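You operate a simulated robot arm through the tools that you are given. There is no shell and no other tool.

You are at the controls of a simulated two-armed robot. One attempt, no reset.

JOB
Put two of the blue fuses from the top of the white shelf on the top of the wooden work bench. Put the carton that says "bushes" from the top of the white shelf on the top shelf of the low bookcase and the carton that says "bearings" on the middle shelf of the low bookcase. Switch the red rotary switch on. Take the lid off the white jar and lay it down on the top of the grey-legged table. Put the brown spark plug on the red tool cabinet top. Take the can marked "GRADE 40" from the top of the wooden work bench and leave it on the low bookcase top. Open the coolant bottle lid. Any order will do. Set down upright: carton, can.

It is judged by the outcome, as a careful person would: the job done as asked, and still so three seconds after it is handed in. It fails if anything else is knocked over, pushed out of place, dropped, spilled or broken. Lids that push on must go on centred and level and be pressed home; caps that screw on are set level and turned clockwise until they are tight.

ROBOT AND FRAMES
Two 7-joint arms with two-finger parallel grippers on one trunk, on a base that moves. Base frame: it is fixed to the floor where the robot stands at the start and does not move with it; the origin is under the middle of the robot, x ahead of it, y to its left, z up. Units: mm, degrees, N and s.
The left shoulder is at the start at [60, 147, 543], the right one opposite. With the tool pointing down near the work surface each hand reaches from about 100 to 660 mm from the robot's upright axis, wherever it stands, measured 20 degrees to its own side. Places, roughly: black can, pink can, teal can, yellow can [250, 2500, 1000]; blue fuse [750, 0, 1000]; brown carton, green carton, red carton [750, -250, 1000]; brown spark plug (3x3x8 cm) [200, 3000, 900]; coolant bottle lid [-5100, 1200, 1100]; low bookcase top [-600, 4600, 1000]; middle shelf of the low bookcase [-600, 4600, 400]; red rotary switch [-1500, -4200, 900]; red tool cabinet top [-1500, 4500, 1000]; top of the wooden work bench [400, 2800, 800]; top shelf of the low bookcase [-600, 4600, 700]; white jar [-3500, -2500, 750]. Payload 3.43 kg a hand.
The tool frame of a hand sits at the grasp point between the pads (the TCP): z along the fingers, y along the line on which they close. The tips reach 30 mm beyond it. The gripper opens to 94 mm. The fingers are 28 mm wide and 10 mm thick; the gripper's body (50 by 96 mm) begins 55 mm behind the TCP.
Orientation is that of the tool frame in the base frame, as a unit quaternion [x, y, z, w]. With the fingers straight down and closing along the base's y, the tool's x points along the base's -x, its y along +y and its z along -z.

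CONTROLS
- The arms move only by the tool jog_arm. It takes "left_moves", "right_moves" or both (then of equal length, played together; a hand with none holds still); each is a list of rows, each a list of 3 entries, a list of its own where there are three numbers: the turn, a rotation vector about the base's x, y, z in units of 180 degrees (1.0 is 180 degrees), then the shift along the base's x, y, z in units of 250 mm (1.0 is 250 mm), then the gripper command, from -1 (fully open) to 1 (shut), values between in proportion. In form: [[[ax, ay, az], [x, y, z], grip], ...]. A call has 1 to 20 rows; each row is the pose to reach, as a shift and turn from the pose commanded when the call began. A call with a number of a shift or a turn outside -1 to 1 is refused whole. Each row takes 0.2 s and may step no farther than 50 mm and 8.6 degrees from the row before; otherwise, or with a gripper value out of range, the whole call is refused. Where a pose cannot be reached the arm comes as near as it can. A force on the tool above 40 N (or 10 N above the force at the start of the call, whichever is more), or a blocked arm, ends the call early, and 0.2 s more pass. Each finger travels about 72 mm/s and halts on what it meets, pressing with about 33 N; the grip force reading is that of the motor and also rises with nothing between the fingers. The clock runs only during rows and for 0.2 s after the last one: add rows that repeat a pose to give the fingers time. It gives the time, the measured TCP pose, the force on the tool (base axes), the opening and the grip force at its end, in the units of the frame above (readings bear some noise), with the torque about the TCP (base axes, N m) and any sound that the robot's microphone picked up.
- Cameras (640 x 400 px; columns grow to the right, rows downward): "scene" is now at [58.1, -4.5, 1187.2]; the picture's right is [-0.07, -1.00, 0.00], its down [-0.47, 0.03, -0.88] and it looks along [0.88, -0.06, -0.47] (base axes); focal length 266 px, centre (320, 200). "left" rides on the left gripper at [76, -14, -103] in its tool frame; the picture's right is [0.18, 0.98, 0.00], its down [-0.75, 0.14, -0.64] and it looks along [-0.63, 0.12, 0.77] (tool axes); focal length 243 px, centre (320, 200). "right" rides on the right gripper at [76, 14, -102] in its tool frame; the picture's right is [-0.18, 0.98, 0.00], its down [-0.75, -0.14, -0.64] and it looks along [-0.63, -0.12, 0.77] (tool axes); focal length 243 px, centre (320, 200). There is no depth. A picture from a camera that has moved, and an enlarged one, comes with that camera's place and axes in the base frame and with its lens.
- snapshot(camera): a new picture of that camera. It takes no simulated time.
- lift_body(by): slides the trunk up (or, below 0, down) by that many mm; the arms and the scene camera ride with it, the base frame stays. It gives what a move gives, with no picture.
- drive_base(legs): drives the robot by 1 to 6 legs, each [ahead, left, turn to the left] in mm, mm and degrees, along the robot's own axes; the way and the turn of a leg run together, so that a leg with both is an arc; at most 1500 mm and 180 degrees a leg. The arms and the cameras ride along, it lands a little off, and it stops where it bumps. It gives what a move gives.
- pan_tilt(pan, tilt): turns the head with the scene camera to pan (to the left, within 86 degrees either way) and tilt (down, from -29 to 69), counted from straight ahead of the robot. It gives what a move gives.
- inspect(camera, box): a new picture of the part [left, top, right, bottom] of that camera's present view, enlarged. It takes no simulated time.
- sign_off(): hands the job in; it is judged then, once.

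Places have to be worked out from the pictures, the camera data and where the tool is seen. Open the grippers and draw the arms clear of the work before you hand the job in, unless the task says otherwise.

The tools are called as name(argument=value, ...) on one line, values as JSON. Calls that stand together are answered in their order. jog_arm: Moves the arms, as the interface text tells. Its arguments: {"type":"object","properties":{"left_moves":{"type":"array","items":{"type":"array"}},"right_moves":{"type":"array","items":{"type":"array"}}},"required":[]} The other tools are called the same way: lift_body (by) moves the trunk up or down; drive_base (legs) drives the base; pan_tilt (pan, tilt) turns the head that bears the scene camera; snapshot (camera) takes a picture; inspect (camera, box) takes an enlarged picture of a part of a camera's view; sign_off () hands the job in.

At the start:

```text
time_s: 0.0
left_ee_pos: [301.1, 79.3, 999.3]
left_tool_rot: [0.0, 1.0, -0.001, 0.002]
left_ft_force: [-1.0, 0.4, -1.0]
left_wrist_torque: [0.0, -0.05, 0.01]
left_opening: 93.9
left_grasp_force: 0.1
right_ee_pos: [281.8, -135.6, 999.7]
right_tool_rot: [-0.001, 1.0, 0.0, 0.0]
right_ft_force: [0.0, -0.8, -0.4]
right_wrist_torque: [0.0, 0.05, 0.01]
right_opening: 93.7
right_grasp_force: 0.0
trunk travel left (down, up): [-250.0, 0.0]
robot x, y, heading: [0.1, 1.5, -0.1]
head pan, tilt (commanded): [-4.0, 27.8]
```

scene: 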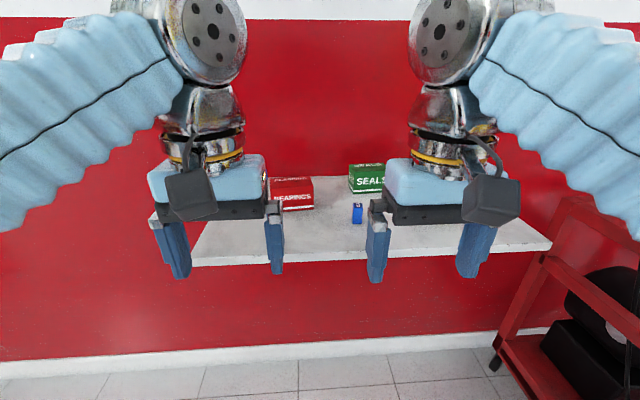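
right: 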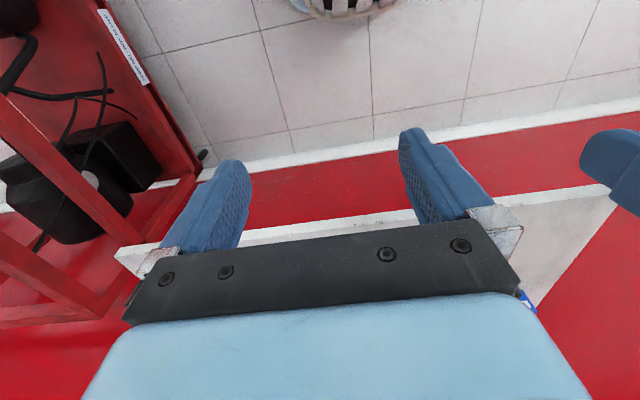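
left: 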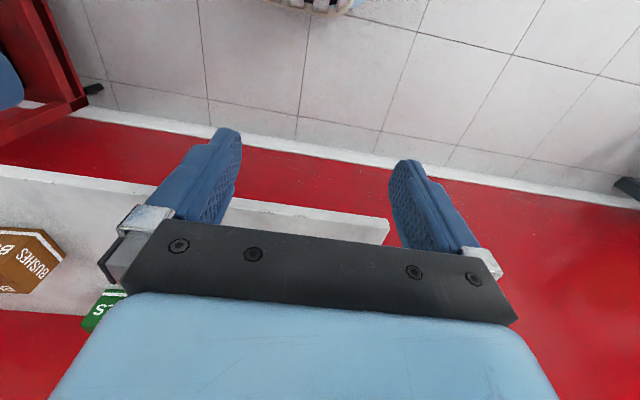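

The arms block part of the shelf, so I start by enlarging the scene view of the shelf to find the fuses and cartons.

inspect(camera="scene", box=[180, 140, 560, 280])

inspect(camera="left", box=[0, 150, 240, 350])

inspect(camera="right", box=[400, 100, 640, 350])

```text
1.68 times, centred on (370, 210) of scene
camera zoom: at [58.1, -4.5, 1187.2], right [-0.07, -1.0, 0.0], down [-0.47, 0.03, -0.88], along [0.88, -0.06, -0.47], focal length 448 px, centre (236, 183)
```

zoom: 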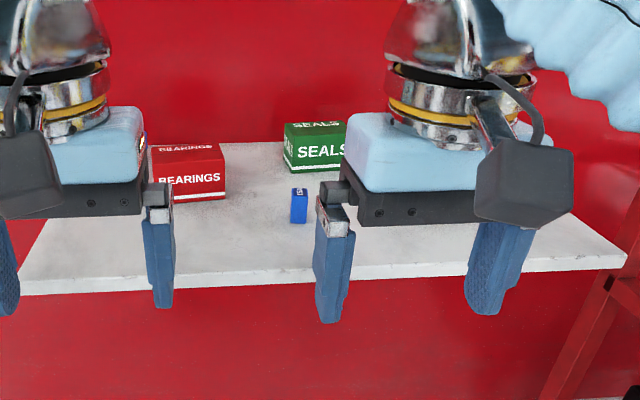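

```text
2.00 times, centred on (120, 250) of left
camera zoom: at [226.0, 65.6, 1102.0], right [-0.18, 0.98, 0.0], down [0.75, 0.14, 0.64], along [0.63, 0.12, -0.77], focal length 485 px, centre (720, 100)
```

zoom: 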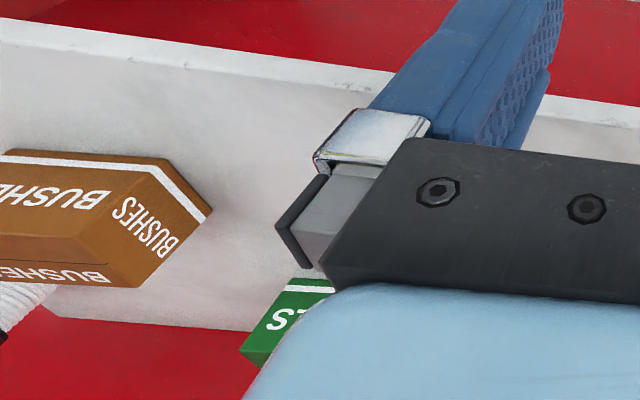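

```text
1.60 times, centred on (520, 225) of right
camera zoom: at [204.5, -120.4, 1101.9], right [0.18, 0.98, 0.0], down [0.75, -0.14, 0.64], along [0.63, -0.12, -0.77], focal length 388 px, centre (0, 160)
```

zoom: 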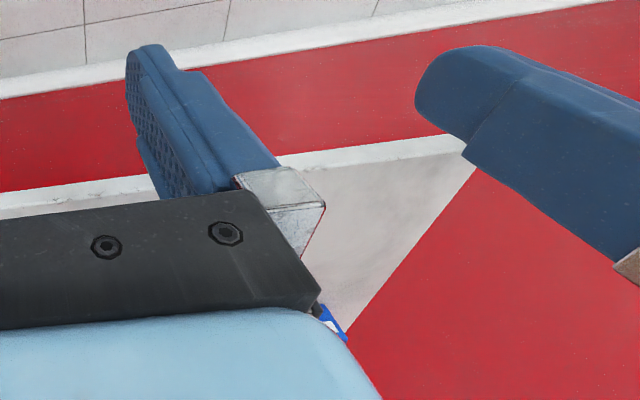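

The green "SEALS" and red "BEARINGS" cartons are visible, plus one blue fuse and the brown "BUSHES" carton behind the right hand. I spread the arms sideways to clear the view.

jog_arm(left_moves=[[[0, 0, 0], [0, 0.18, 0], -1], [[0, 0, 0], [-0.05, 0.36, 0], -1], [[0, 0, 0], [-0.1, 0.54, 0], -1], [[0, 0, 0], [-0.15, 0.72, 0], -1], [[0, 0, 0], [-0.2, 0.88, 0], -1]], right_moves=[[[0, 0, 0], [0, -0.18, 0], -1], [[0, 0, 0], [-0.05, -0.36, 0], -1], [[0, 0, 0], [-0.1, -0.54, 0], -1], [[0, 0, 0], [-0.15, -0.72, 0], -1], [[0, 0, 0], [-0.2, -0.88, 0], -1]])

snapshot(camera="scene")

```text
time_s: 1.2
left_ee_pos: [260.1, 298.0, 998.9]
left_tool_rot: [0.001, 1.0, 0.0, 0.002]
left_ft_force: [0.7, -0.8, 0.3]
left_wrist_torque: [0.02, -0.01, 0.0]
left_opening: 94.0
left_grasp_force: 0.0
left hand out of reach, approached as far as the arm can: row 4, 5
right_ee_pos: [228.8, -356.8, 999.3]
right_tool_rot: [0.0, 1.0, 0.0, 0.0]
right_ft_force: [0.1, 0.3, 0.6]
right_wrist_torque: [-0.03, -0.01, 0.02]
right_opening: 93.8
right_grasp_force: 0.0
right hand out of reach, approached as far as the arm can: row 2, 3
trunk travel left (down, up): [-250.0, 0.0]
robot x, y, heading: [2.0, 1.0, 0.0]
head pan, tilt (commanded): [-4.0, 27.8]
```

```text
taken
camera scene: at [58.1, -3.9, 1187.2], right [-0.07, -1.0, 0.0], down [-0.47, 0.03, -0.88], along [0.88, -0.06, -0.47], focal length 266 px, centre (320, 200)
```

scene: 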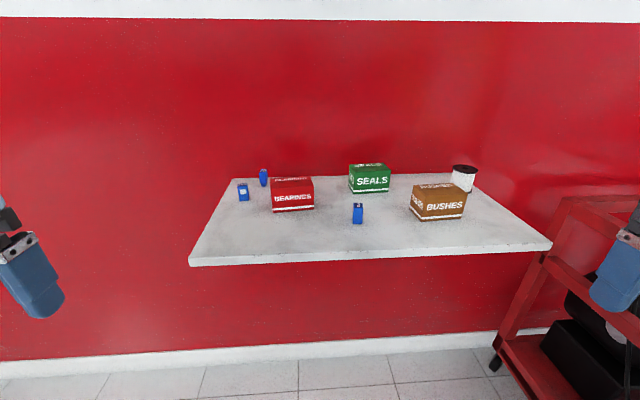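

inspect(camera="scene", box=[180, 150, 370, 270])

inspect(camera="scene", box=[335, 150, 525, 270])

```text
3.33 times, centred on (275, 210) of scene
camera zoom: at [58.1, -3.9, 1187.2], right [-0.07, -1.0, 0.0], down [-0.47, 0.03, -0.88], along [0.88, -0.06, -0.47], focal length 887 px, centre (470, 167)
```

zoom: 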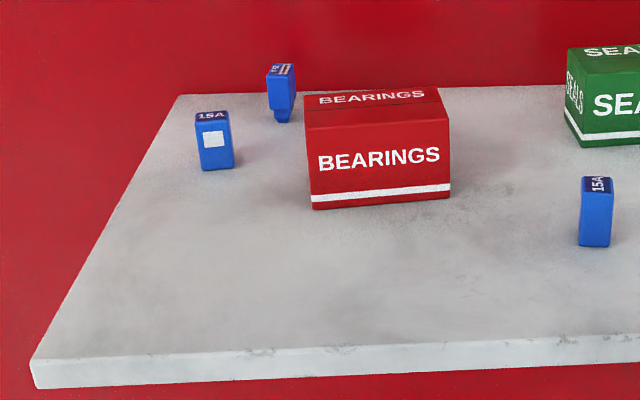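

```text
3.33 times, centred on (430, 210) of scene
camera zoom: at [58.1, -3.9, 1187.2], right [-0.07, -1.0, 0.0], down [-0.47, 0.03, -0.88], along [0.88, -0.06, -0.47], focal length 887 px, centre (-47, 167)
```

zoom: 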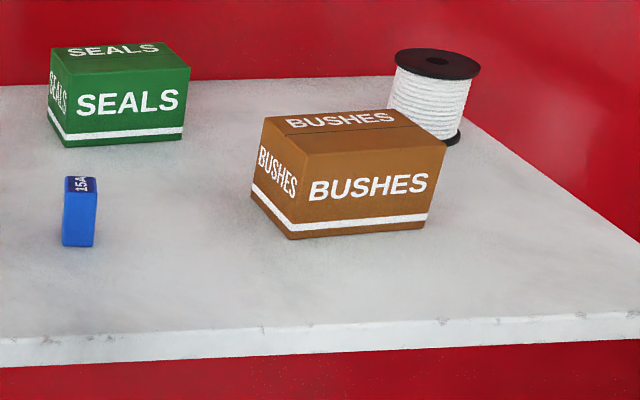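

Three upright fuses and the three cartons are clear now; triangulating with the earlier left-hand picture puts the shelf top near z≈885. I take both hand views for a better fix.

snapshot(camera="left")

snapshot(camera="right")

```text
taken
camera left: at [184.4, 284.1, 1100.5], right [-0.18, 0.98, 0.0], down [0.75, 0.14, 0.64], along [0.63, 0.12, -0.77], focal length 243 px, centre (320, 200)
```

left: 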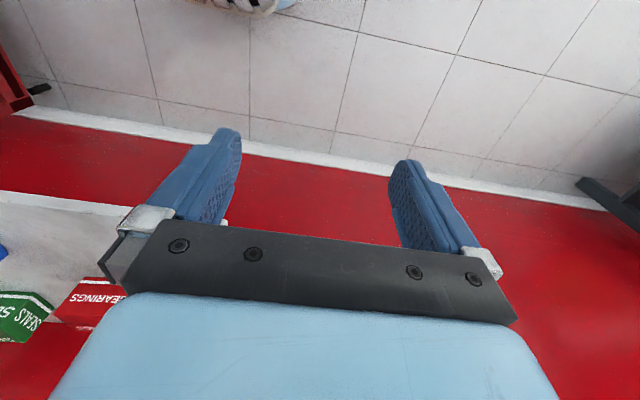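

```text
taken
camera right: at [152.7, -342.0, 1100.9], right [0.18, 0.98, 0.0], down [0.75, -0.14, 0.64], along [0.63, -0.12, -0.77], focal length 243 px, centre (320, 200)
```

right: 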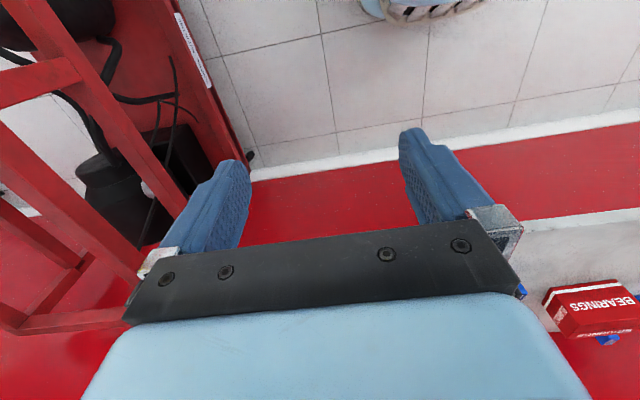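

inspect(camera="right", box=[500, 250, 640, 350])

inspect(camera="left", box=[0, 230, 160, 350])

```text
4.00 times, centred on (570, 300) of right
camera zoom: at [152.7, -342.0, 1100.9], right [0.18, 0.98, 0.0], down [0.75, -0.14, 0.64], along [0.63, -0.12, -0.77], focal length 970 px, centre (-680, -200)
```

zoom: 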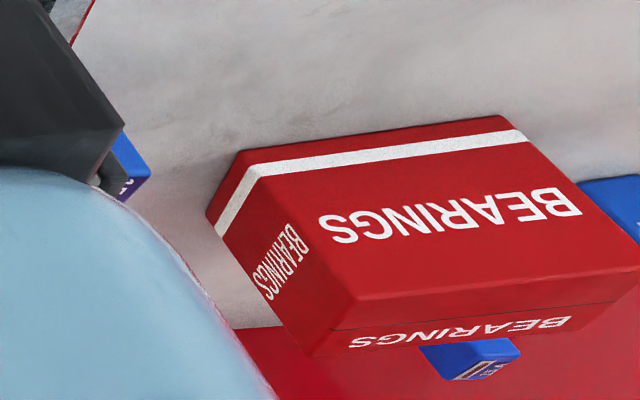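

```text
3.33 times, centred on (80, 290) of left
camera zoom: at [184.4, 284.1, 1100.5], right [-0.18, 0.98, 0.0], down [0.75, 0.14, 0.64], along [0.63, 0.12, -0.77], focal length 809 px, centre (1120, -100)
```

zoom: 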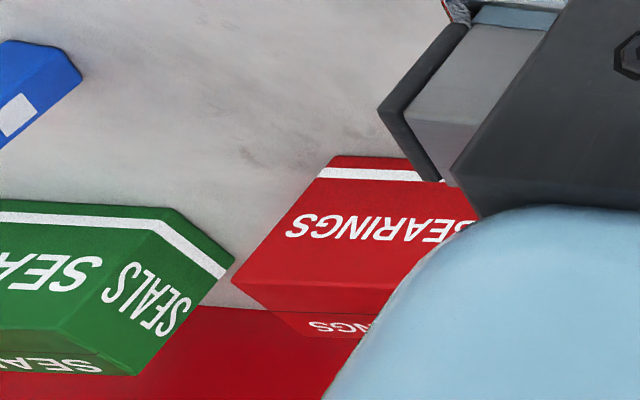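

The shelf top comes out at z≈878; fuse F1 is about [538,-118], F2 about [652,143], BEARINGS centre [615,20], BUSHES centre [555,-299]. I drive 130 mm ahead for reach; fingertips at 970 clear everything.

drive_base(legs=[[130, 0, 0]])

snapshot(camera="scene")

```text
time_s: 2.5
left_ee_pos: [390.7, 296.6, 999.2]
left_tool_rot: [-0.002, 1.0, -0.001, 0.001]
left_ft_force: [0.4, 0.9, 0.3]
left_wrist_torque: [0.01, -0.04, 0.01]
left_opening: 93.9
left_grasp_force: 0.1
right_ee_pos: [360.2, -356.9, 998.8]
right_tool_rot: [0.0, 1.0, 0.001, 0.0]
right_ft_force: [0.1, -0.3, 0.5]
right_wrist_torque: [0.01, -0.02, 0.0]
right_opening: 94.1
right_grasp_force: 0.0
trunk travel left (down, up): [-250.0, 0.0]
robot x, y, heading: [130.5, 0.2, -0.3]
head pan, tilt (commanded): [-4.0, 27.8]
```

```text
taken
camera scene: at [188.3, -4.5, 1187.2], right [-0.07, -1.0, 0.0], down [-0.47, 0.03, -0.88], along [0.88, -0.06, -0.47], focal length 266 px, centre (320, 200)
```

scene: 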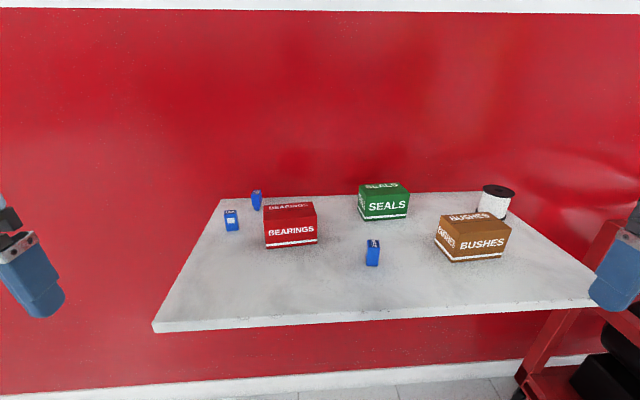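

inspect(camera="scene", box=[205, 175, 405, 300])

inspect(camera="scene", box=[205, 180, 285, 240])

inspect(camera="scene", box=[340, 225, 420, 275])

```text
3.20 times, centred on (305, 238) of scene
camera zoom: at [188.3, -4.5, 1187.2], right [-0.07, -1.0, 0.0], down [-0.47, 0.03, -0.88], along [0.88, -0.06, -0.47], focal length 852 px, centre (368, 80)
```

zoom: 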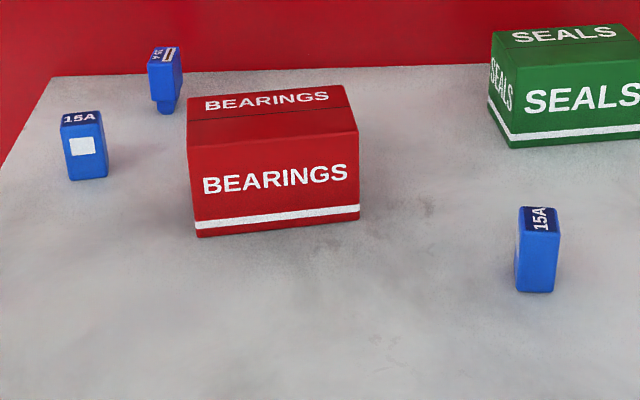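

```text
6.67 times, centred on (245, 210) of scene
camera zoom: at [188.3, -4.5, 1187.2], right [-0.07, -1.0, 0.0], down [-0.47, 0.03, -0.88], along [0.88, -0.06, -0.47], focal length 1775 px, centre (820, 133)
```

zoom: 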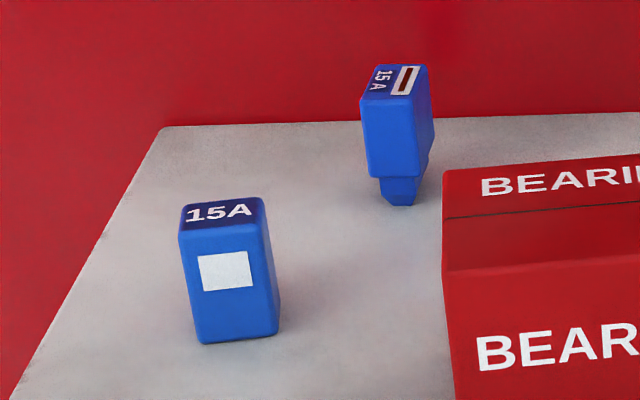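

```text
8.00 times, centred on (380, 250) of scene
camera zoom: at [188.3, -4.5, 1187.2], right [-0.07, -1.0, 0.0], down [-0.47, 0.03, -0.88], along [0.88, -0.06, -0.47], focal length 2130 px, centre (-160, -200)
```

zoom: 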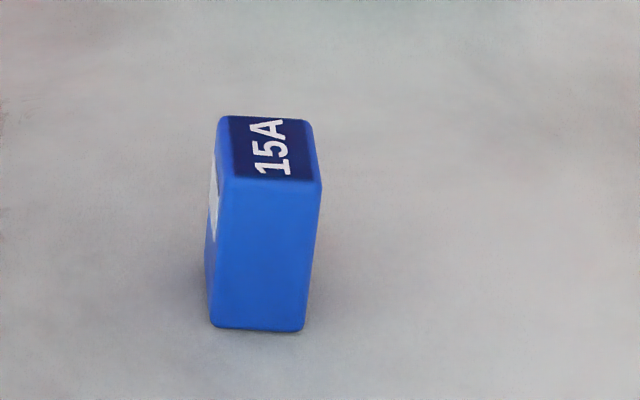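

Zooming in: F1 centre about [534,-117], yaw about -8°; F2 centre about [653,143], yaw about +7°, both roughly 20 mm wide and 40 mm tall. I bring both hands over their fuses at z≈1000, the left one stopping short for now.

jog_arm(left_moves=[[[0, 0, 0.006], [0.12, -0.078, 0], -1], [[0, 0, 0.012], [0.24, -0.156, 0], -1], [[0, 0, 0.018], [0.36, -0.234, 0], -1], [[0, 0, 0.024], [0.48, -0.312, 0], -1], [[0, 0, 0.03], [0.6, -0.39, 0], -1], [[0, 0, 0.036], [0.72, -0.47, 0], -1], [[0, 0, 0.039], [0.836, -0.55, 0], -1]], right_moves=[[[0, 0, -0.007], [0.1, 0.137, 0], -1], [[0, 0, -0.014], [0.2, 0.274, 0], -1], [[0, 0, -0.02], [0.3, 0.411, 0], -1], [[0, 0, -0.026], [0.4, 0.548, 0], -1], [[0, 0, -0.032], [0.5, 0.685, 0], -1], [[0, 0, -0.038], [0.6, 0.822, 0], -1], [[0, 0, -0.044], [0.697, 0.96, 0], -1]])

snapshot(camera="left")

snapshot(camera="right")

snapshot(camera="scene")

```text
time_s: 4.1
left_ee_pos: [581.7, 179.5, 982.1]
left_tool_rot: [-0.062, 0.998, -0.001, 0.003]
left_ft_force: [-0.7, 0.3, -0.1]
left_wrist_torque: [-0.02, 0.01, 0.01]
left_opening: 94.0
left_grasp_force: 0.2
left hand out of reach, approached as far as the arm can: row 5, 6, 7
right_ee_pos: [515.3, -143.2, 997.8]
right_tool_rot: [0.063, 0.998, 0.001, 0.002]
right_ft_force: [-0.1, -0.2, -0.2]
right_wrist_torque: [-0.03, -0.02, 0.02]
right_opening: 93.9
right_grasp_force: 0.1
right hand out of reach, approached as far as the arm can: row 7
trunk travel left (down, up): [-250.0, 0.0]
robot x, y, heading: [132.4, 3.5, -0.0]
head pan, tilt (commanded): [-4.0, 27.8]
```

```text
taken
camera left: at [508.0, 157.7, 1084.5], right [-0.3, 0.95, 0.0], down [0.73, 0.23, 0.65], along [0.62, 0.19, -0.76], focal length 243 px, centre (320, 200)
```

left: 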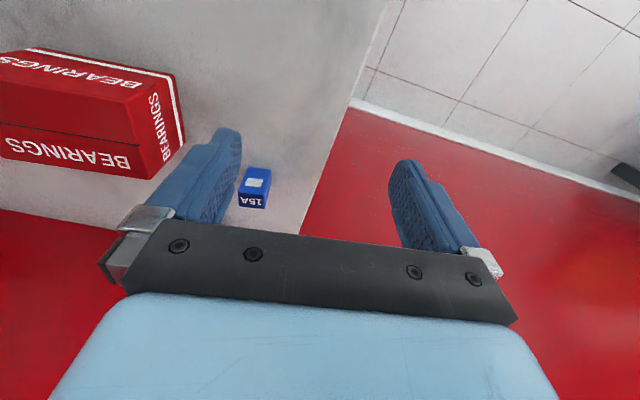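

```text
taken
camera right: at [440.2, -119.8, 1100.4], right [0.3, 0.95, 0.0], down [0.73, -0.23, 0.64], along [0.61, -0.19, -0.77], focal length 243 px, centre (320, 200)
```

right: 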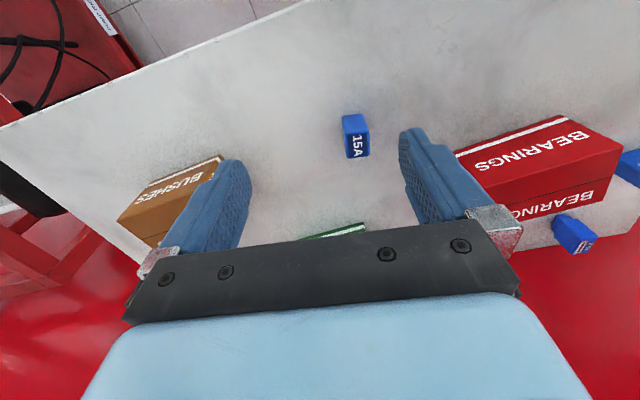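

```text
taken
camera scene: at [189.3, -4.3, 1187.1], right [-0.07, -1.0, 0.0], down [-0.47, 0.03, -0.88], along [0.88, -0.06, -0.47], focal length 266 px, centre (320, 200)
```

scene: 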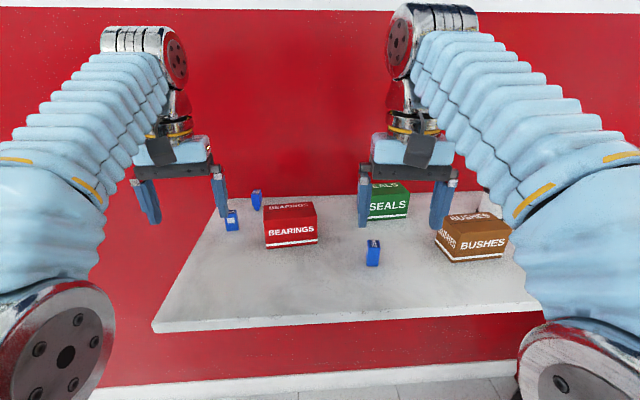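

Both hands hit their reach limit at this height. Lower down there is more reach, so I step down 40 mm on each and read which pose counts as commanded; both candidate poses are clear of objects.

jog_arm(left_moves=[[[0, 0, 0], [0, 0, -0.08], -1], [[0, 0, 0], [0, 0, -0.16], -0.6], [[0, 0, 0], [0, 0, -0.16], -0.4]], right_moves=[[[0, 0, 0], [0, 0, -0.08], -1], [[0, 0, 0], [0, 0, -0.16], -0.6], [[0, 0, 0], [0, 0, -0.16], -0.4]])

```text
time_s: 4.9
left_ee_pos: [579.6, 179.7, 941.0]
left_tool_rot: [-0.062, 0.998, -0.002, 0.002]
left_ft_force: [-0.3, -0.4, -0.1]
left_wrist_torque: [0.0, 0.02, 0.02]
left_opening: 65.6
left_grasp_force: 0.1
right_ee_pos: [515.7, -144.2, 959.5]
right_tool_rot: [0.069, 0.998, 0.0, 0.0]
right_ft_force: [0.5, 0.8, 0.0]
right_wrist_torque: [0.0, -0.02, 0.0]
right_opening: 65.7
right_grasp_force: 0.1
trunk travel left (down, up): [-250.0, 0.0]
robot x, y, heading: [128.8, 2.1, -0.1]
head pan, tilt (commanded): [-4.0, 27.8]
```

Commanded pose follows the reached one. I now centre the right hand over F1 and lower it to z≈912, while the left hand drops to z≈912 in front of F2 and moves up to it from the front.

jog_arm(left_moves=[[[0, 0, 0], [0.04, -0.08, 0], -0.4], [[0, 0, 0], [0.04, -0.16, 0], -0.4], [[0, 0, 0], [0.04, -0.16, -0.116], -0.4], [[0, 0, 0], [0.12, -0.16, -0.116], -0.4], [[0, 0, 0], [0.18, -0.16, -0.116], -0.4]], right_moves=[[[0, 0, 0], [0.085, 0.109, 0], -0.4], [[0, 0, 0], [0.085, 0.109, -0.06], -0.4], [[0, 0, 0], [0.085, 0.109, -0.12], -0.4], [[0, 0, 0], [0.085, 0.109, -0.19], -0.4], [[0, 0, 0], [0.085, 0.109, -0.19], -0.4]])

snapshot(camera="left")

snapshot(camera="right")

snapshot(camera="scene")

```text
time_s: 6.1
left_ee_pos: [625.5, 138.0, 911.5]
left_tool_rot: [-0.062, 0.998, 0.0, 0.002]
left_ft_force: [0.2, -0.2, -0.8]
left_wrist_torque: [0.01, -0.01, -0.04]
left_opening: 65.9
left_grasp_force: 0.0
right_ee_pos: [537.7, -116.6, 911.2]
right_tool_rot: [0.069, 0.998, 0.0, 0.0]
right_ft_force: [-0.6, -0.8, 0.3]
right_wrist_torque: [-0.02, -0.01, -0.03]
right_opening: 65.8
right_grasp_force: 0.1
trunk travel left (down, up): [-250.0, 0.0]
robot x, y, heading: [132.5, -1.5, 0.2]
head pan, tilt (commanded): [-4.0, 27.8]
```

```text
taken
camera left: at [553.5, 115.0, 1013.3], right [-0.3, 0.95, 0.0], down [0.73, 0.23, 0.64], along [0.61, 0.19, -0.77], focal length 243 px, centre (320, 200)
```

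left: 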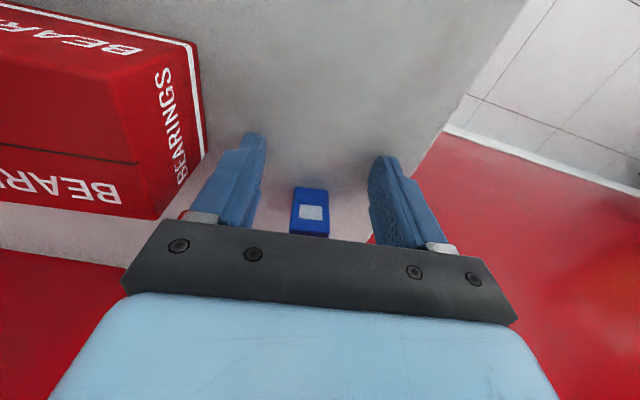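

```text
taken
camera right: at [464.2, -91.3, 1013.1], right [0.32, 0.95, 0.0], down [0.73, -0.24, 0.64], along [0.61, -0.2, -0.77], focal length 243 px, centre (320, 200)
```

right: 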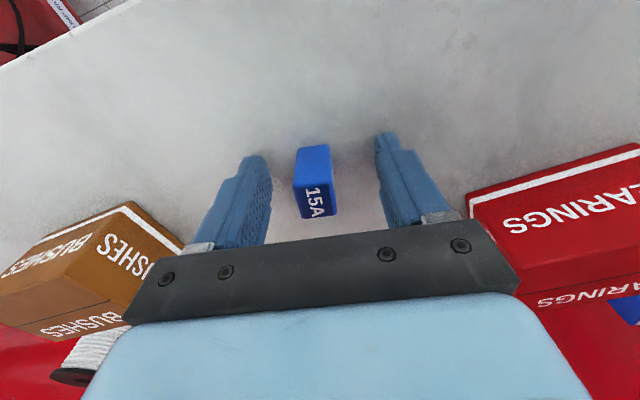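

```text
taken
camera scene: at [188.6, -4.4, 1187.2], right [-0.07, -1.0, 0.0], down [-0.47, 0.03, -0.88], along [0.88, -0.06, -0.47], focal length 266 px, centre (320, 200)
```

scene: 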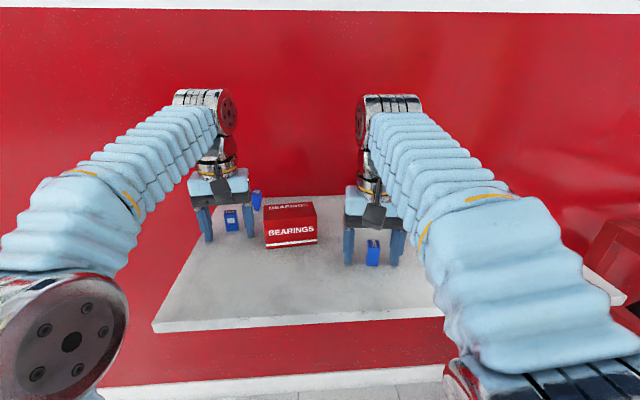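

F1 sits centred between the right fingers; F2 lies about 33 mm ahead of the left TCP, centred. I advance the left hand and close both grippers.

jog_arm(left_moves=[[[0, 0, 0], [0.065, 0.005, 0], -0.4], [[0, 0, 0], [0.13, 0.008, 0], -0.4], [[0, 0, 0], [0.13, 0.008, 0], 1], [[0, 0, 0], [0.13, 0.008, 0], 1], [[0, 0, 0], [0.13, 0.008, 0], 1], [[0, 0, 0], [0.13, 0.008, 0], 1]], right_moves=[[[0, 0, 0], [0, -0.01, 0], -0.4], [[0, 0, 0], [0.0, -0.01, 0], 1], [[0, 0, 0], [0, -0.01, 0], 1], [[0, 0, 0], [0, -0.01, 0], 1], [[0, 0, 0], [0, -0.01, 0], 1], [[0, 0, 0], [0, -0.01, 0], 1]])

snapshot(camera="left")

snapshot(camera="right")

```text
time_s: 7.5
left_ee_pos: [660.4, 140.6, 911.5]
left_tool_rot: [-0.062, 0.998, -0.001, 0.002]
left_ft_force: [0.3, 0.3, 0.9]
left_wrist_torque: [0.02, 0.02, 0.01]
left_opening: 24.6
left_grasp_force: 33.5
right_ee_pos: [538.0, -118.2, 910.0]
right_tool_rot: [0.069, 0.998, 0.0, 0.0]
right_ft_force: [-1.0, 0.6, 0.2]
right_wrist_torque: [0.04, 0.0, -0.01]
right_opening: 23.0
right_grasp_force: 32.9
trunk travel left (down, up): [-250.0, 0.0]
robot x, y, heading: [129.6, -2.2, -0.2]
head pan, tilt (commanded): [-4.0, 27.8]
```

```text
taken
camera left: at [586.1, 117.1, 1014.2], right [-0.3, 0.95, 0.0], down [0.73, 0.23, 0.64], along [0.61, 0.19, -0.77], focal length 243 px, centre (320, 200)
```

left: 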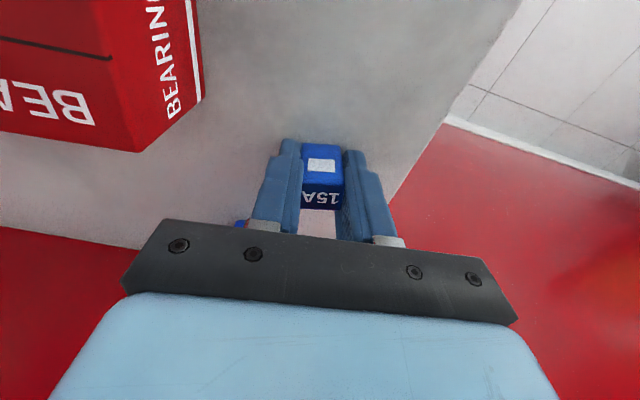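

```text
taken
camera right: at [463.5, -93.9, 1012.8], right [0.32, 0.95, 0.0], down [0.73, -0.24, 0.64], along [0.61, -0.2, -0.77], focal length 243 px, centre (320, 200)
```

right: 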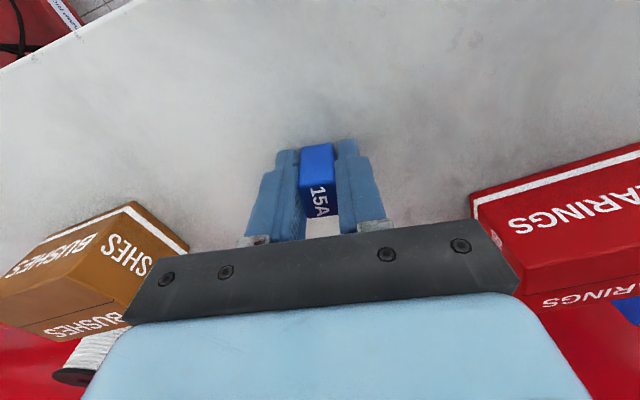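

Both fuses are gripped (openings 24.6 and 23.0 mm). I lift and retract both hands away from the shelf.

jog_arm(left_moves=[[[0, 0, 0], [-0.06, 0.02, 0.06], 1], [[0, 0, 0], [-0.18, 0.08, 0.14], 1], [[0, 0, 0], [-0.32, 0.17, 0.2], 1], [[0, 0, 0], [-0.46, 0.28, 0.26], 1], [[0, 0, 0], [-0.6, 0.39, 0.32], 1], [[0, 0, 0], [-0.74, 0.48, 0.34], 1]], right_moves=[[[0, 0, 0], [0, 0, 0.1], 1], [[0, 0, 0], [-0.06, 0, 0.22], 1], [[0, 0, 0], [-0.16, -0.02, 0.34], 1], [[0, 0, 0], [-0.3, -0.08, 0.36], 1], [[0, 0, 0], [-0.42, -0.16, 0.36], 1], [[0, 0, 0], [-0.5, -0.24, 0.36], 1]])

drive_base(legs=[[-350, 0, 0]])

pan_tilt(pan=70, tilt=22)

snapshot(camera="scene")

```text
time_s: 9.1
left_ee_pos: [487.1, 209.6, 989.2]
left_tool_rot: [0.009, 1.0, 0.012, -0.014]
left_ft_force: [0.3, -0.7, -0.5]
left_wrist_torque: [0.04, 0.04, 0.02]
left_opening: 24.7
left_grasp_force: 32.8
left hand out of reach, approached as far as the arm can: row 5
right_ee_pos: [413.0, -181.2, 997.6]
right_tool_rot: [0.069, 0.998, 0.0, 0.0]
right_ft_force: [0.6, -0.2, -1.2]
right_wrist_torque: [0.06, 0.03, 0.0]
right_opening: 23.3
right_grasp_force: 33.1
trunk travel left (down, up): [-250.0, 0.0]
robot x, y, heading: [129.6, 0.2, 0.4]
head pan, tilt (commanded): [-4.0, 27.8]
stopped in row 6 (left hand): the arm was blocked; the commanded pose is now the measured one
```

```text
time_s: 11.3
left_ee_pos: [141.4, 211.4, 988.7]
left_tool_rot: [0.008, 1.0, 0.01, -0.015]
left_ft_force: [0.3, -0.1, -0.2]
left_wrist_torque: [-0.02, 0.01, -0.02]
left_opening: 24.9
left_grasp_force: 33.5
right_ee_pos: [68.9, -179.1, 996.9]
right_tool_rot: [0.068, 0.998, 0.001, 0.0]
right_ft_force: [-0.5, -0.3, 0.5]
right_wrist_torque: [-0.04, -0.02, -0.04]
right_opening: 22.9
right_grasp_force: 32.9
trunk travel left (down, up): [-250.0, 0.0]
robot x, y, heading: [-214.6, -1.2, 0.4]
head pan, tilt (commanded): [-4.0, 27.8]
```

```text
time_s: 12.8
left_ee_pos: [139.9, 209.9, 988.6]
left_tool_rot: [0.007, 1.0, 0.01, -0.014]
left_ft_force: [-0.7, -0.3, -0.2]
left_wrist_torque: [0.0, 0.0, -0.04]
left_opening: 24.8
left_grasp_force: 33.1
right_ee_pos: [66.3, -179.1, 996.4]
right_tool_rot: [0.068, 0.998, -0.001, 0.001]
right_ft_force: [0.6, -0.4, -0.3]
right_wrist_torque: [0.0, 0.01, 0.01]
right_opening: 23.2
right_grasp_force: 32.7
trunk travel left (down, up): [-250.0, 0.0]
robot x, y, heading: [-219.5, -3.1, 0.6]
head pan, tilt (commanded): [70.0, 22.0]
```

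```text
taken
camera scene: at [-216.0, 88.0, 1196.6], right [0.94, -0.34, 0.0], down [-0.13, -0.35, -0.93], along [0.31, 0.87, -0.37], focal length 266 px, centre (320, 200)
```

scene: 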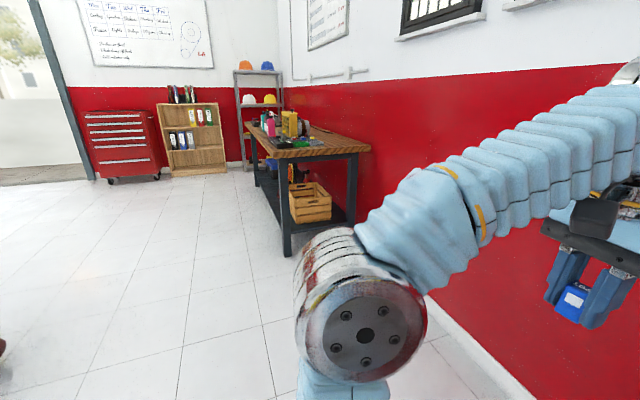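

The fuses are held and the bench, bookcase, and tool cabinet are visible ahead to the left. I zoom in on them.

inspect(camera="scene", box=[230, 90, 380, 240])

inspect(camera="scene", box=[70, 70, 250, 200])

pan_tilt(pan=0, tilt=25)

snapshot(camera="scene")

```text
2.67 times, centred on (305, 165) of scene
camera zoom: at [-216.0, 88.0, 1196.6], right [0.94, -0.34, 0.0], down [-0.13, -0.35, -0.93], along [0.31, 0.87, -0.37], focal length 710 px, centre (360, 293)
```

zoom: 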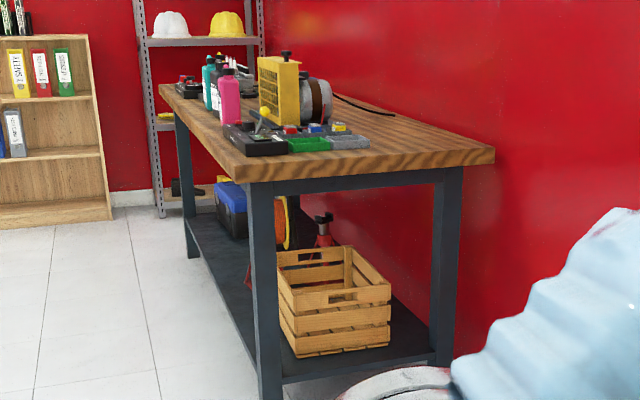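

```text
3.08 times, centred on (160, 135) of scene
camera zoom: at [-216.0, 88.0, 1196.6], right [0.94, -0.34, 0.0], down [-0.13, -0.35, -0.93], along [0.31, 0.87, -0.37], focal length 819 px, centre (812, 400)
```

zoom: 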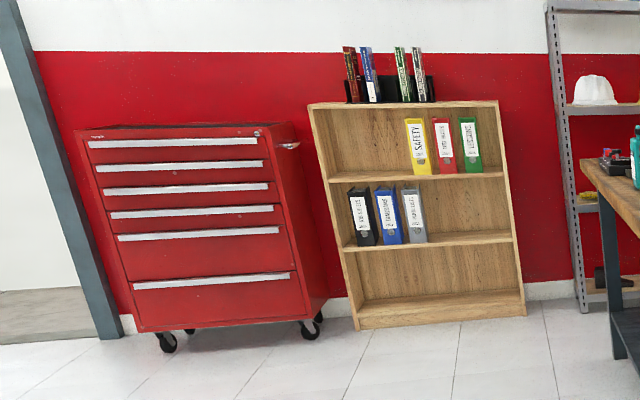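

```text
time_s: 14.2
left_ee_pos: [140.2, 209.5, 989.3]
left_tool_rot: [0.008, 1.0, 0.01, -0.014]
left_ft_force: [0.8, 0.8, -0.3]
left_wrist_torque: [0.04, -0.03, -0.05]
left_opening: 24.8
left_grasp_force: 32.8
right_ee_pos: [68.1, -179.9, 998.6]
right_tool_rot: [0.067, 0.998, 0.0, 0.0]
right_ft_force: [-0.1, -0.2, 0.4]
right_wrist_torque: [0.0, -0.01, 0.01]
right_opening: 22.8
right_grasp_force: 32.9
trunk travel left (down, up): [-250.0, 0.0]
robot x, y, heading: [-213.0, -1.6, 0.3]
head pan, tilt (commanded): [0.0, 25.0]
```

```text
taken
camera scene: at [-155.2, 1.1, 1191.7], right [0.01, -1.0, 0.0], down [-0.42, 0.0, -0.91], along [0.91, 0.0, -0.42], focal length 266 px, centre (320, 200)
```

scene: 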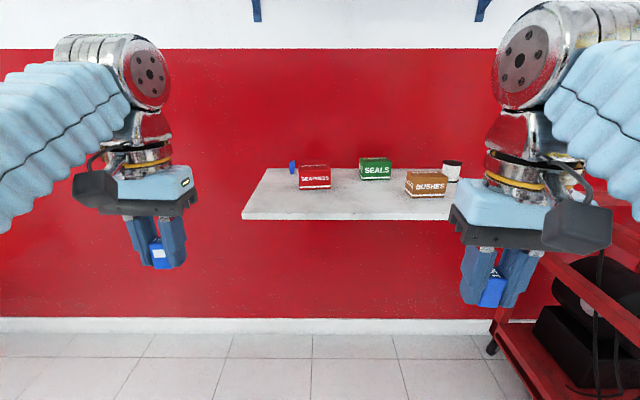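

The shelf items are undisturbed. I back off, then strafe left along the clear floor to face the work bench.

drive_base(legs=[[-400, 0, 0], [0, 1250, 0], [0, 1150, 0]])

pan_tilt(pan=0, tilt=20)

snapshot(camera="scene")

```text
time_s: 28.2
left_ee_pos: [-388.4, 2645.0, 988.6]
left_tool_rot: [-0.013, 1.0, 0.01, -0.014]
left_ft_force: [0.2, -0.2, 0.3]
left_wrist_torque: [-0.04, -0.01, 0.0]
left_opening: 24.8
left_grasp_force: 32.6
right_ee_pos: [-445.1, 2251.8, 998.1]
right_tool_rot: [0.045, 0.999, 0.0, 0.0]
right_ft_force: [-0.7, -0.7, 0.2]
right_wrist_torque: [0.03, -0.02, 0.0]
right_opening: 23.3
right_grasp_force: 33.1
trunk travel left (down, up): [-250.0, 0.0]
robot x, y, heading: [-736.7, 2418.1, 2.8]
head pan, tilt (commanded): [0.0, 25.0]
```

```text
time_s: 28.9
left_ee_pos: [-389.4, 2645.3, 989.9]
left_tool_rot: [-0.014, 1.0, 0.008, -0.014]
left_ft_force: [0.1, 0.4, -0.3]
left_wrist_torque: [0.0, 0.01, 0.01]
left_opening: 24.9
left_grasp_force: 32.9
right_ee_pos: [-445.5, 2251.4, 998.0]
right_tool_rot: [0.045, 0.999, 0.0, 0.0]
right_ft_force: [0.9, -0.4, -0.1]
right_wrist_torque: [0.01, -0.01, 0.02]
right_opening: 23.4
right_grasp_force: 33.3
trunk travel left (down, up): [-250.0, 0.0]
robot x, y, heading: [-732.5, 2417.7, 2.8]
head pan, tilt (commanded): [0.0, 20.0]
```

```text
taken
camera scene: at [-674.4, 2423.4, 1199.8], right [0.05, -1.0, 0.0], down [-0.34, -0.02, -0.94], along [0.94, 0.04, -0.34], focal length 266 px, centre (320, 200)
```

scene: 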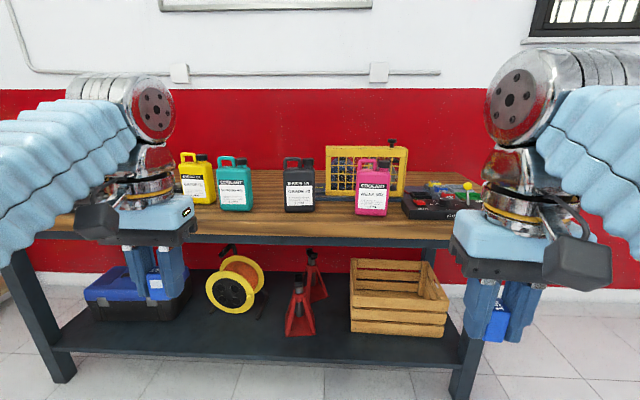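

inspect(camera="scene", box=[160, 130, 340, 250])

inspect(camera="scene", box=[310, 130, 500, 250])

```text
3.33 times, centred on (250, 190) of scene
camera zoom: at [-674.4, 2423.4, 1199.8], right [0.05, -1.0, 0.0], down [-0.34, -0.02, -0.94], along [0.94, 0.04, -0.34], focal length 887 px, centre (553, 233)
```

zoom: 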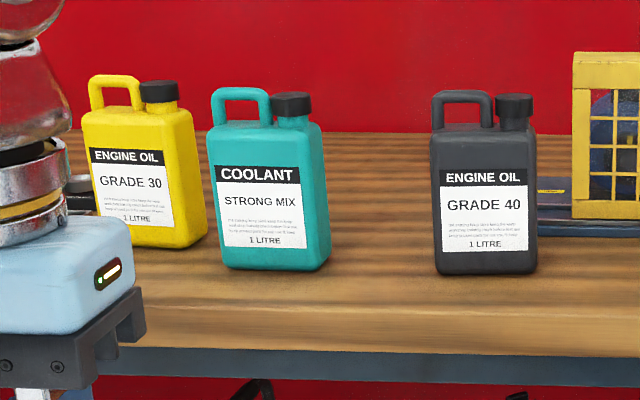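

```text
3.33 times, centred on (405, 190) of scene
camera zoom: at [-674.4, 2423.4, 1199.8], right [0.05, -1.0, 0.0], down [-0.34, -0.02, -0.94], along [0.94, 0.04, -0.34], focal length 887 px, centre (37, 233)
```

zoom: 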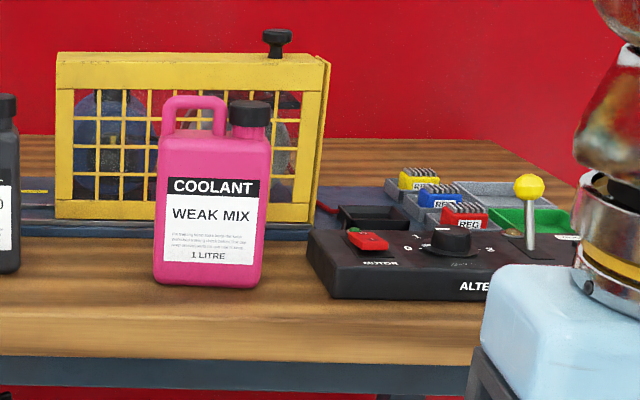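

The black can is "GRADE 40". I look left along the bench for the spark plug and free space.

drive_base(legs=[[0, 450, -2.8]])

snapshot(camera="scene")

```text
time_s: 31.6
left_ee_pos: [-389.9, 3077.2, 989.5]
left_tool_rot: [0.009, 1.0, 0.01, -0.014]
left_ft_force: [-0.5, -0.3, -0.4]
left_wrist_torque: [-0.01, -0.02, -0.02]
left_opening: 25.0
left_grasp_force: 33.2
right_ee_pos: [-463.6, 2687.1, 998.3]
right_tool_rot: [0.068, 0.998, 0.0, 0.0]
right_ft_force: [0.3, -0.6, -0.4]
right_wrist_torque: [0.01, -0.01, -0.01]
right_opening: 23.1
right_grasp_force: 32.9
trunk travel left (down, up): [-250.0, 0.0]
robot x, y, heading: [-745.9, 2864.4, 0.5]
head pan, tilt (commanded): [0.0, 20.0]
```

```text
taken
camera scene: at [-685.3, 2869.1, 1199.8], right [0.0, -1.0, 0.0], down [-0.34, 0.0, -0.94], along [0.94, 0.0, -0.34], focal length 266 px, centre (320, 200)
```

scene: 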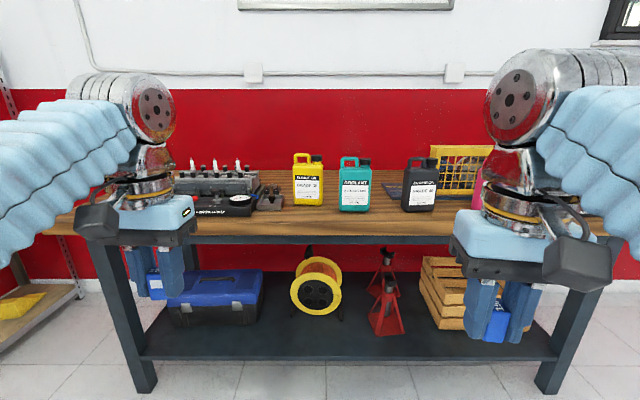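

inspect(camera="scene", box=[170, 140, 350, 250])

inspect(camera="scene", box=[280, 140, 460, 250])

```text
3.56 times, centred on (260, 195) of scene
camera zoom: at [-685.3, 2869.1, 1199.8], right [0.0, -1.0, 0.0], down [-0.34, 0.0, -0.94], along [0.94, 0.0, -0.34], focal length 947 px, centre (533, 218)
```

zoom: 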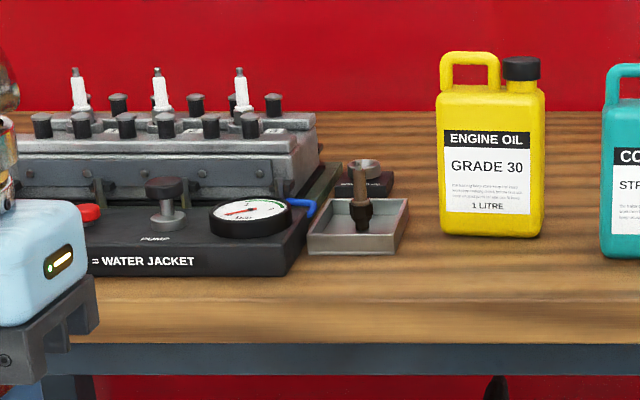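

```text
3.56 times, centred on (370, 195) of scene
camera zoom: at [-685.3, 2869.1, 1199.8], right [0.0, -1.0, 0.0], down [-0.34, 0.0, -0.94], along [0.94, 0.0, -0.34], focal length 947 px, centre (142, 218)
```

zoom: 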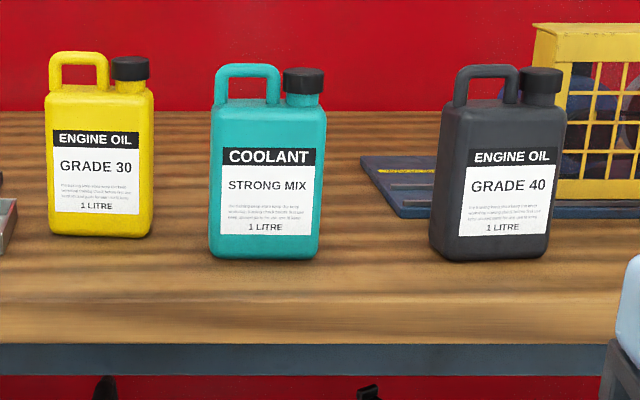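

Triangulating the two views: bench top z≈845, front edge x≈77, black can front at about [176,2528], brown spark plug standing in a small grey tray near [239,3047]. I drive closer to set the fuses on the free front strip of the bench.

drive_base(legs=[[410, 0, -0.5]])

pan_tilt(pan=0, tilt=30)

snapshot(camera="scene")

snapshot(camera="left")

snapshot(camera="right")

```text
time_s: 34.1
left_ee_pos: [20.2, 3068.4, 989.1]
left_tool_rot: [0.018, 1.0, 0.01, -0.014]
left_ft_force: [0.0, -0.1, -0.3]
left_wrist_torque: [0.0, -0.02, -0.02]
left_opening: 24.6
left_grasp_force: 33.4
right_ee_pos: [-59.6, 2680.4, 997.1]
right_tool_rot: [0.077, 0.997, 0.001, 0.001]
right_ft_force: [-0.1, 0.1, -0.9]
right_wrist_torque: [-0.02, -0.01, -0.01]
right_opening: 23.1
right_grasp_force: 32.8
trunk travel left (down, up): [-250.0, 0.0]
robot x, y, heading: [-339.3, 2863.1, -0.8]
head pan, tilt (commanded): [0.0, 20.0]
```

```text
time_s: 34.8
left_ee_pos: [21.2, 3067.2, 989.4]
left_tool_rot: [0.017, 1.0, 0.01, -0.014]
left_ft_force: [0.0, 0.1, 0.6]
left_wrist_torque: [0.02, 0.02, -0.02]
left_opening: 24.8
left_grasp_force: 33.0
right_ee_pos: [-59.2, 2679.9, 997.6]
right_tool_rot: [0.077, 0.997, 0.0, -0.001]
right_ft_force: [-0.9, -0.8, -1.1]
right_wrist_torque: [0.0, -0.02, -0.01]
right_opening: 22.8
right_grasp_force: 33.2
trunk travel left (down, up): [-250.0, 0.0]
robot x, y, heading: [-338.3, 2864.5, -0.8]
head pan, tilt (commanded): [0.0, 30.0]
```

```text
taken
camera scene: at [-281.0, 2865.1, 1183.8], right [-0.02, -1.0, 0.0], down [-0.5, 0.01, -0.87], along [0.87, -0.01, -0.5], focal length 266 px, centre (320, 200)
```

scene: 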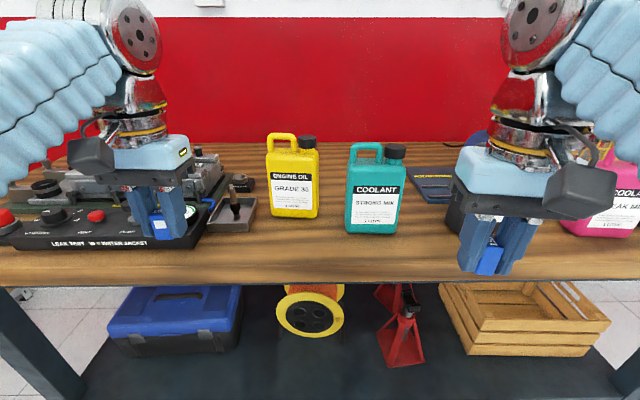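

```text
taken
camera left: at [-51.8, 3055.3, 1093.5], right [-0.15, 0.99, 0.02], down [0.78, 0.1, 0.62], along [0.61, 0.11, -0.78], focal length 243 px, centre (320, 200)
```

left: 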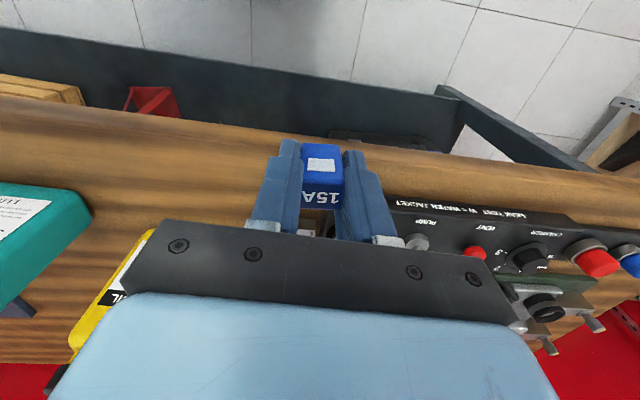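

```text
taken
camera right: at [-133.5, 2705.8, 1100.0], right [0.33, 0.94, 0.0], down [0.72, -0.26, 0.64], along [0.61, -0.21, -0.77], focal length 243 px, centre (320, 200)
```

right: 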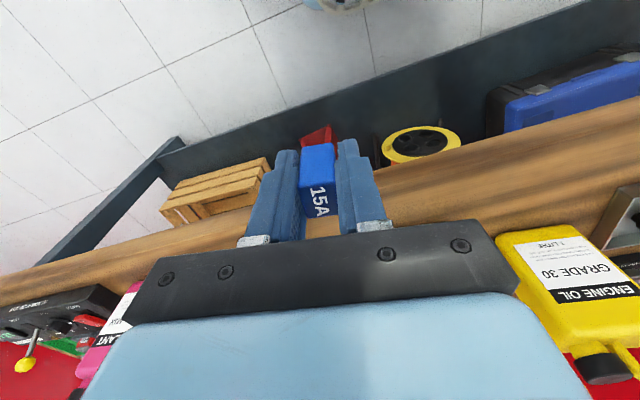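

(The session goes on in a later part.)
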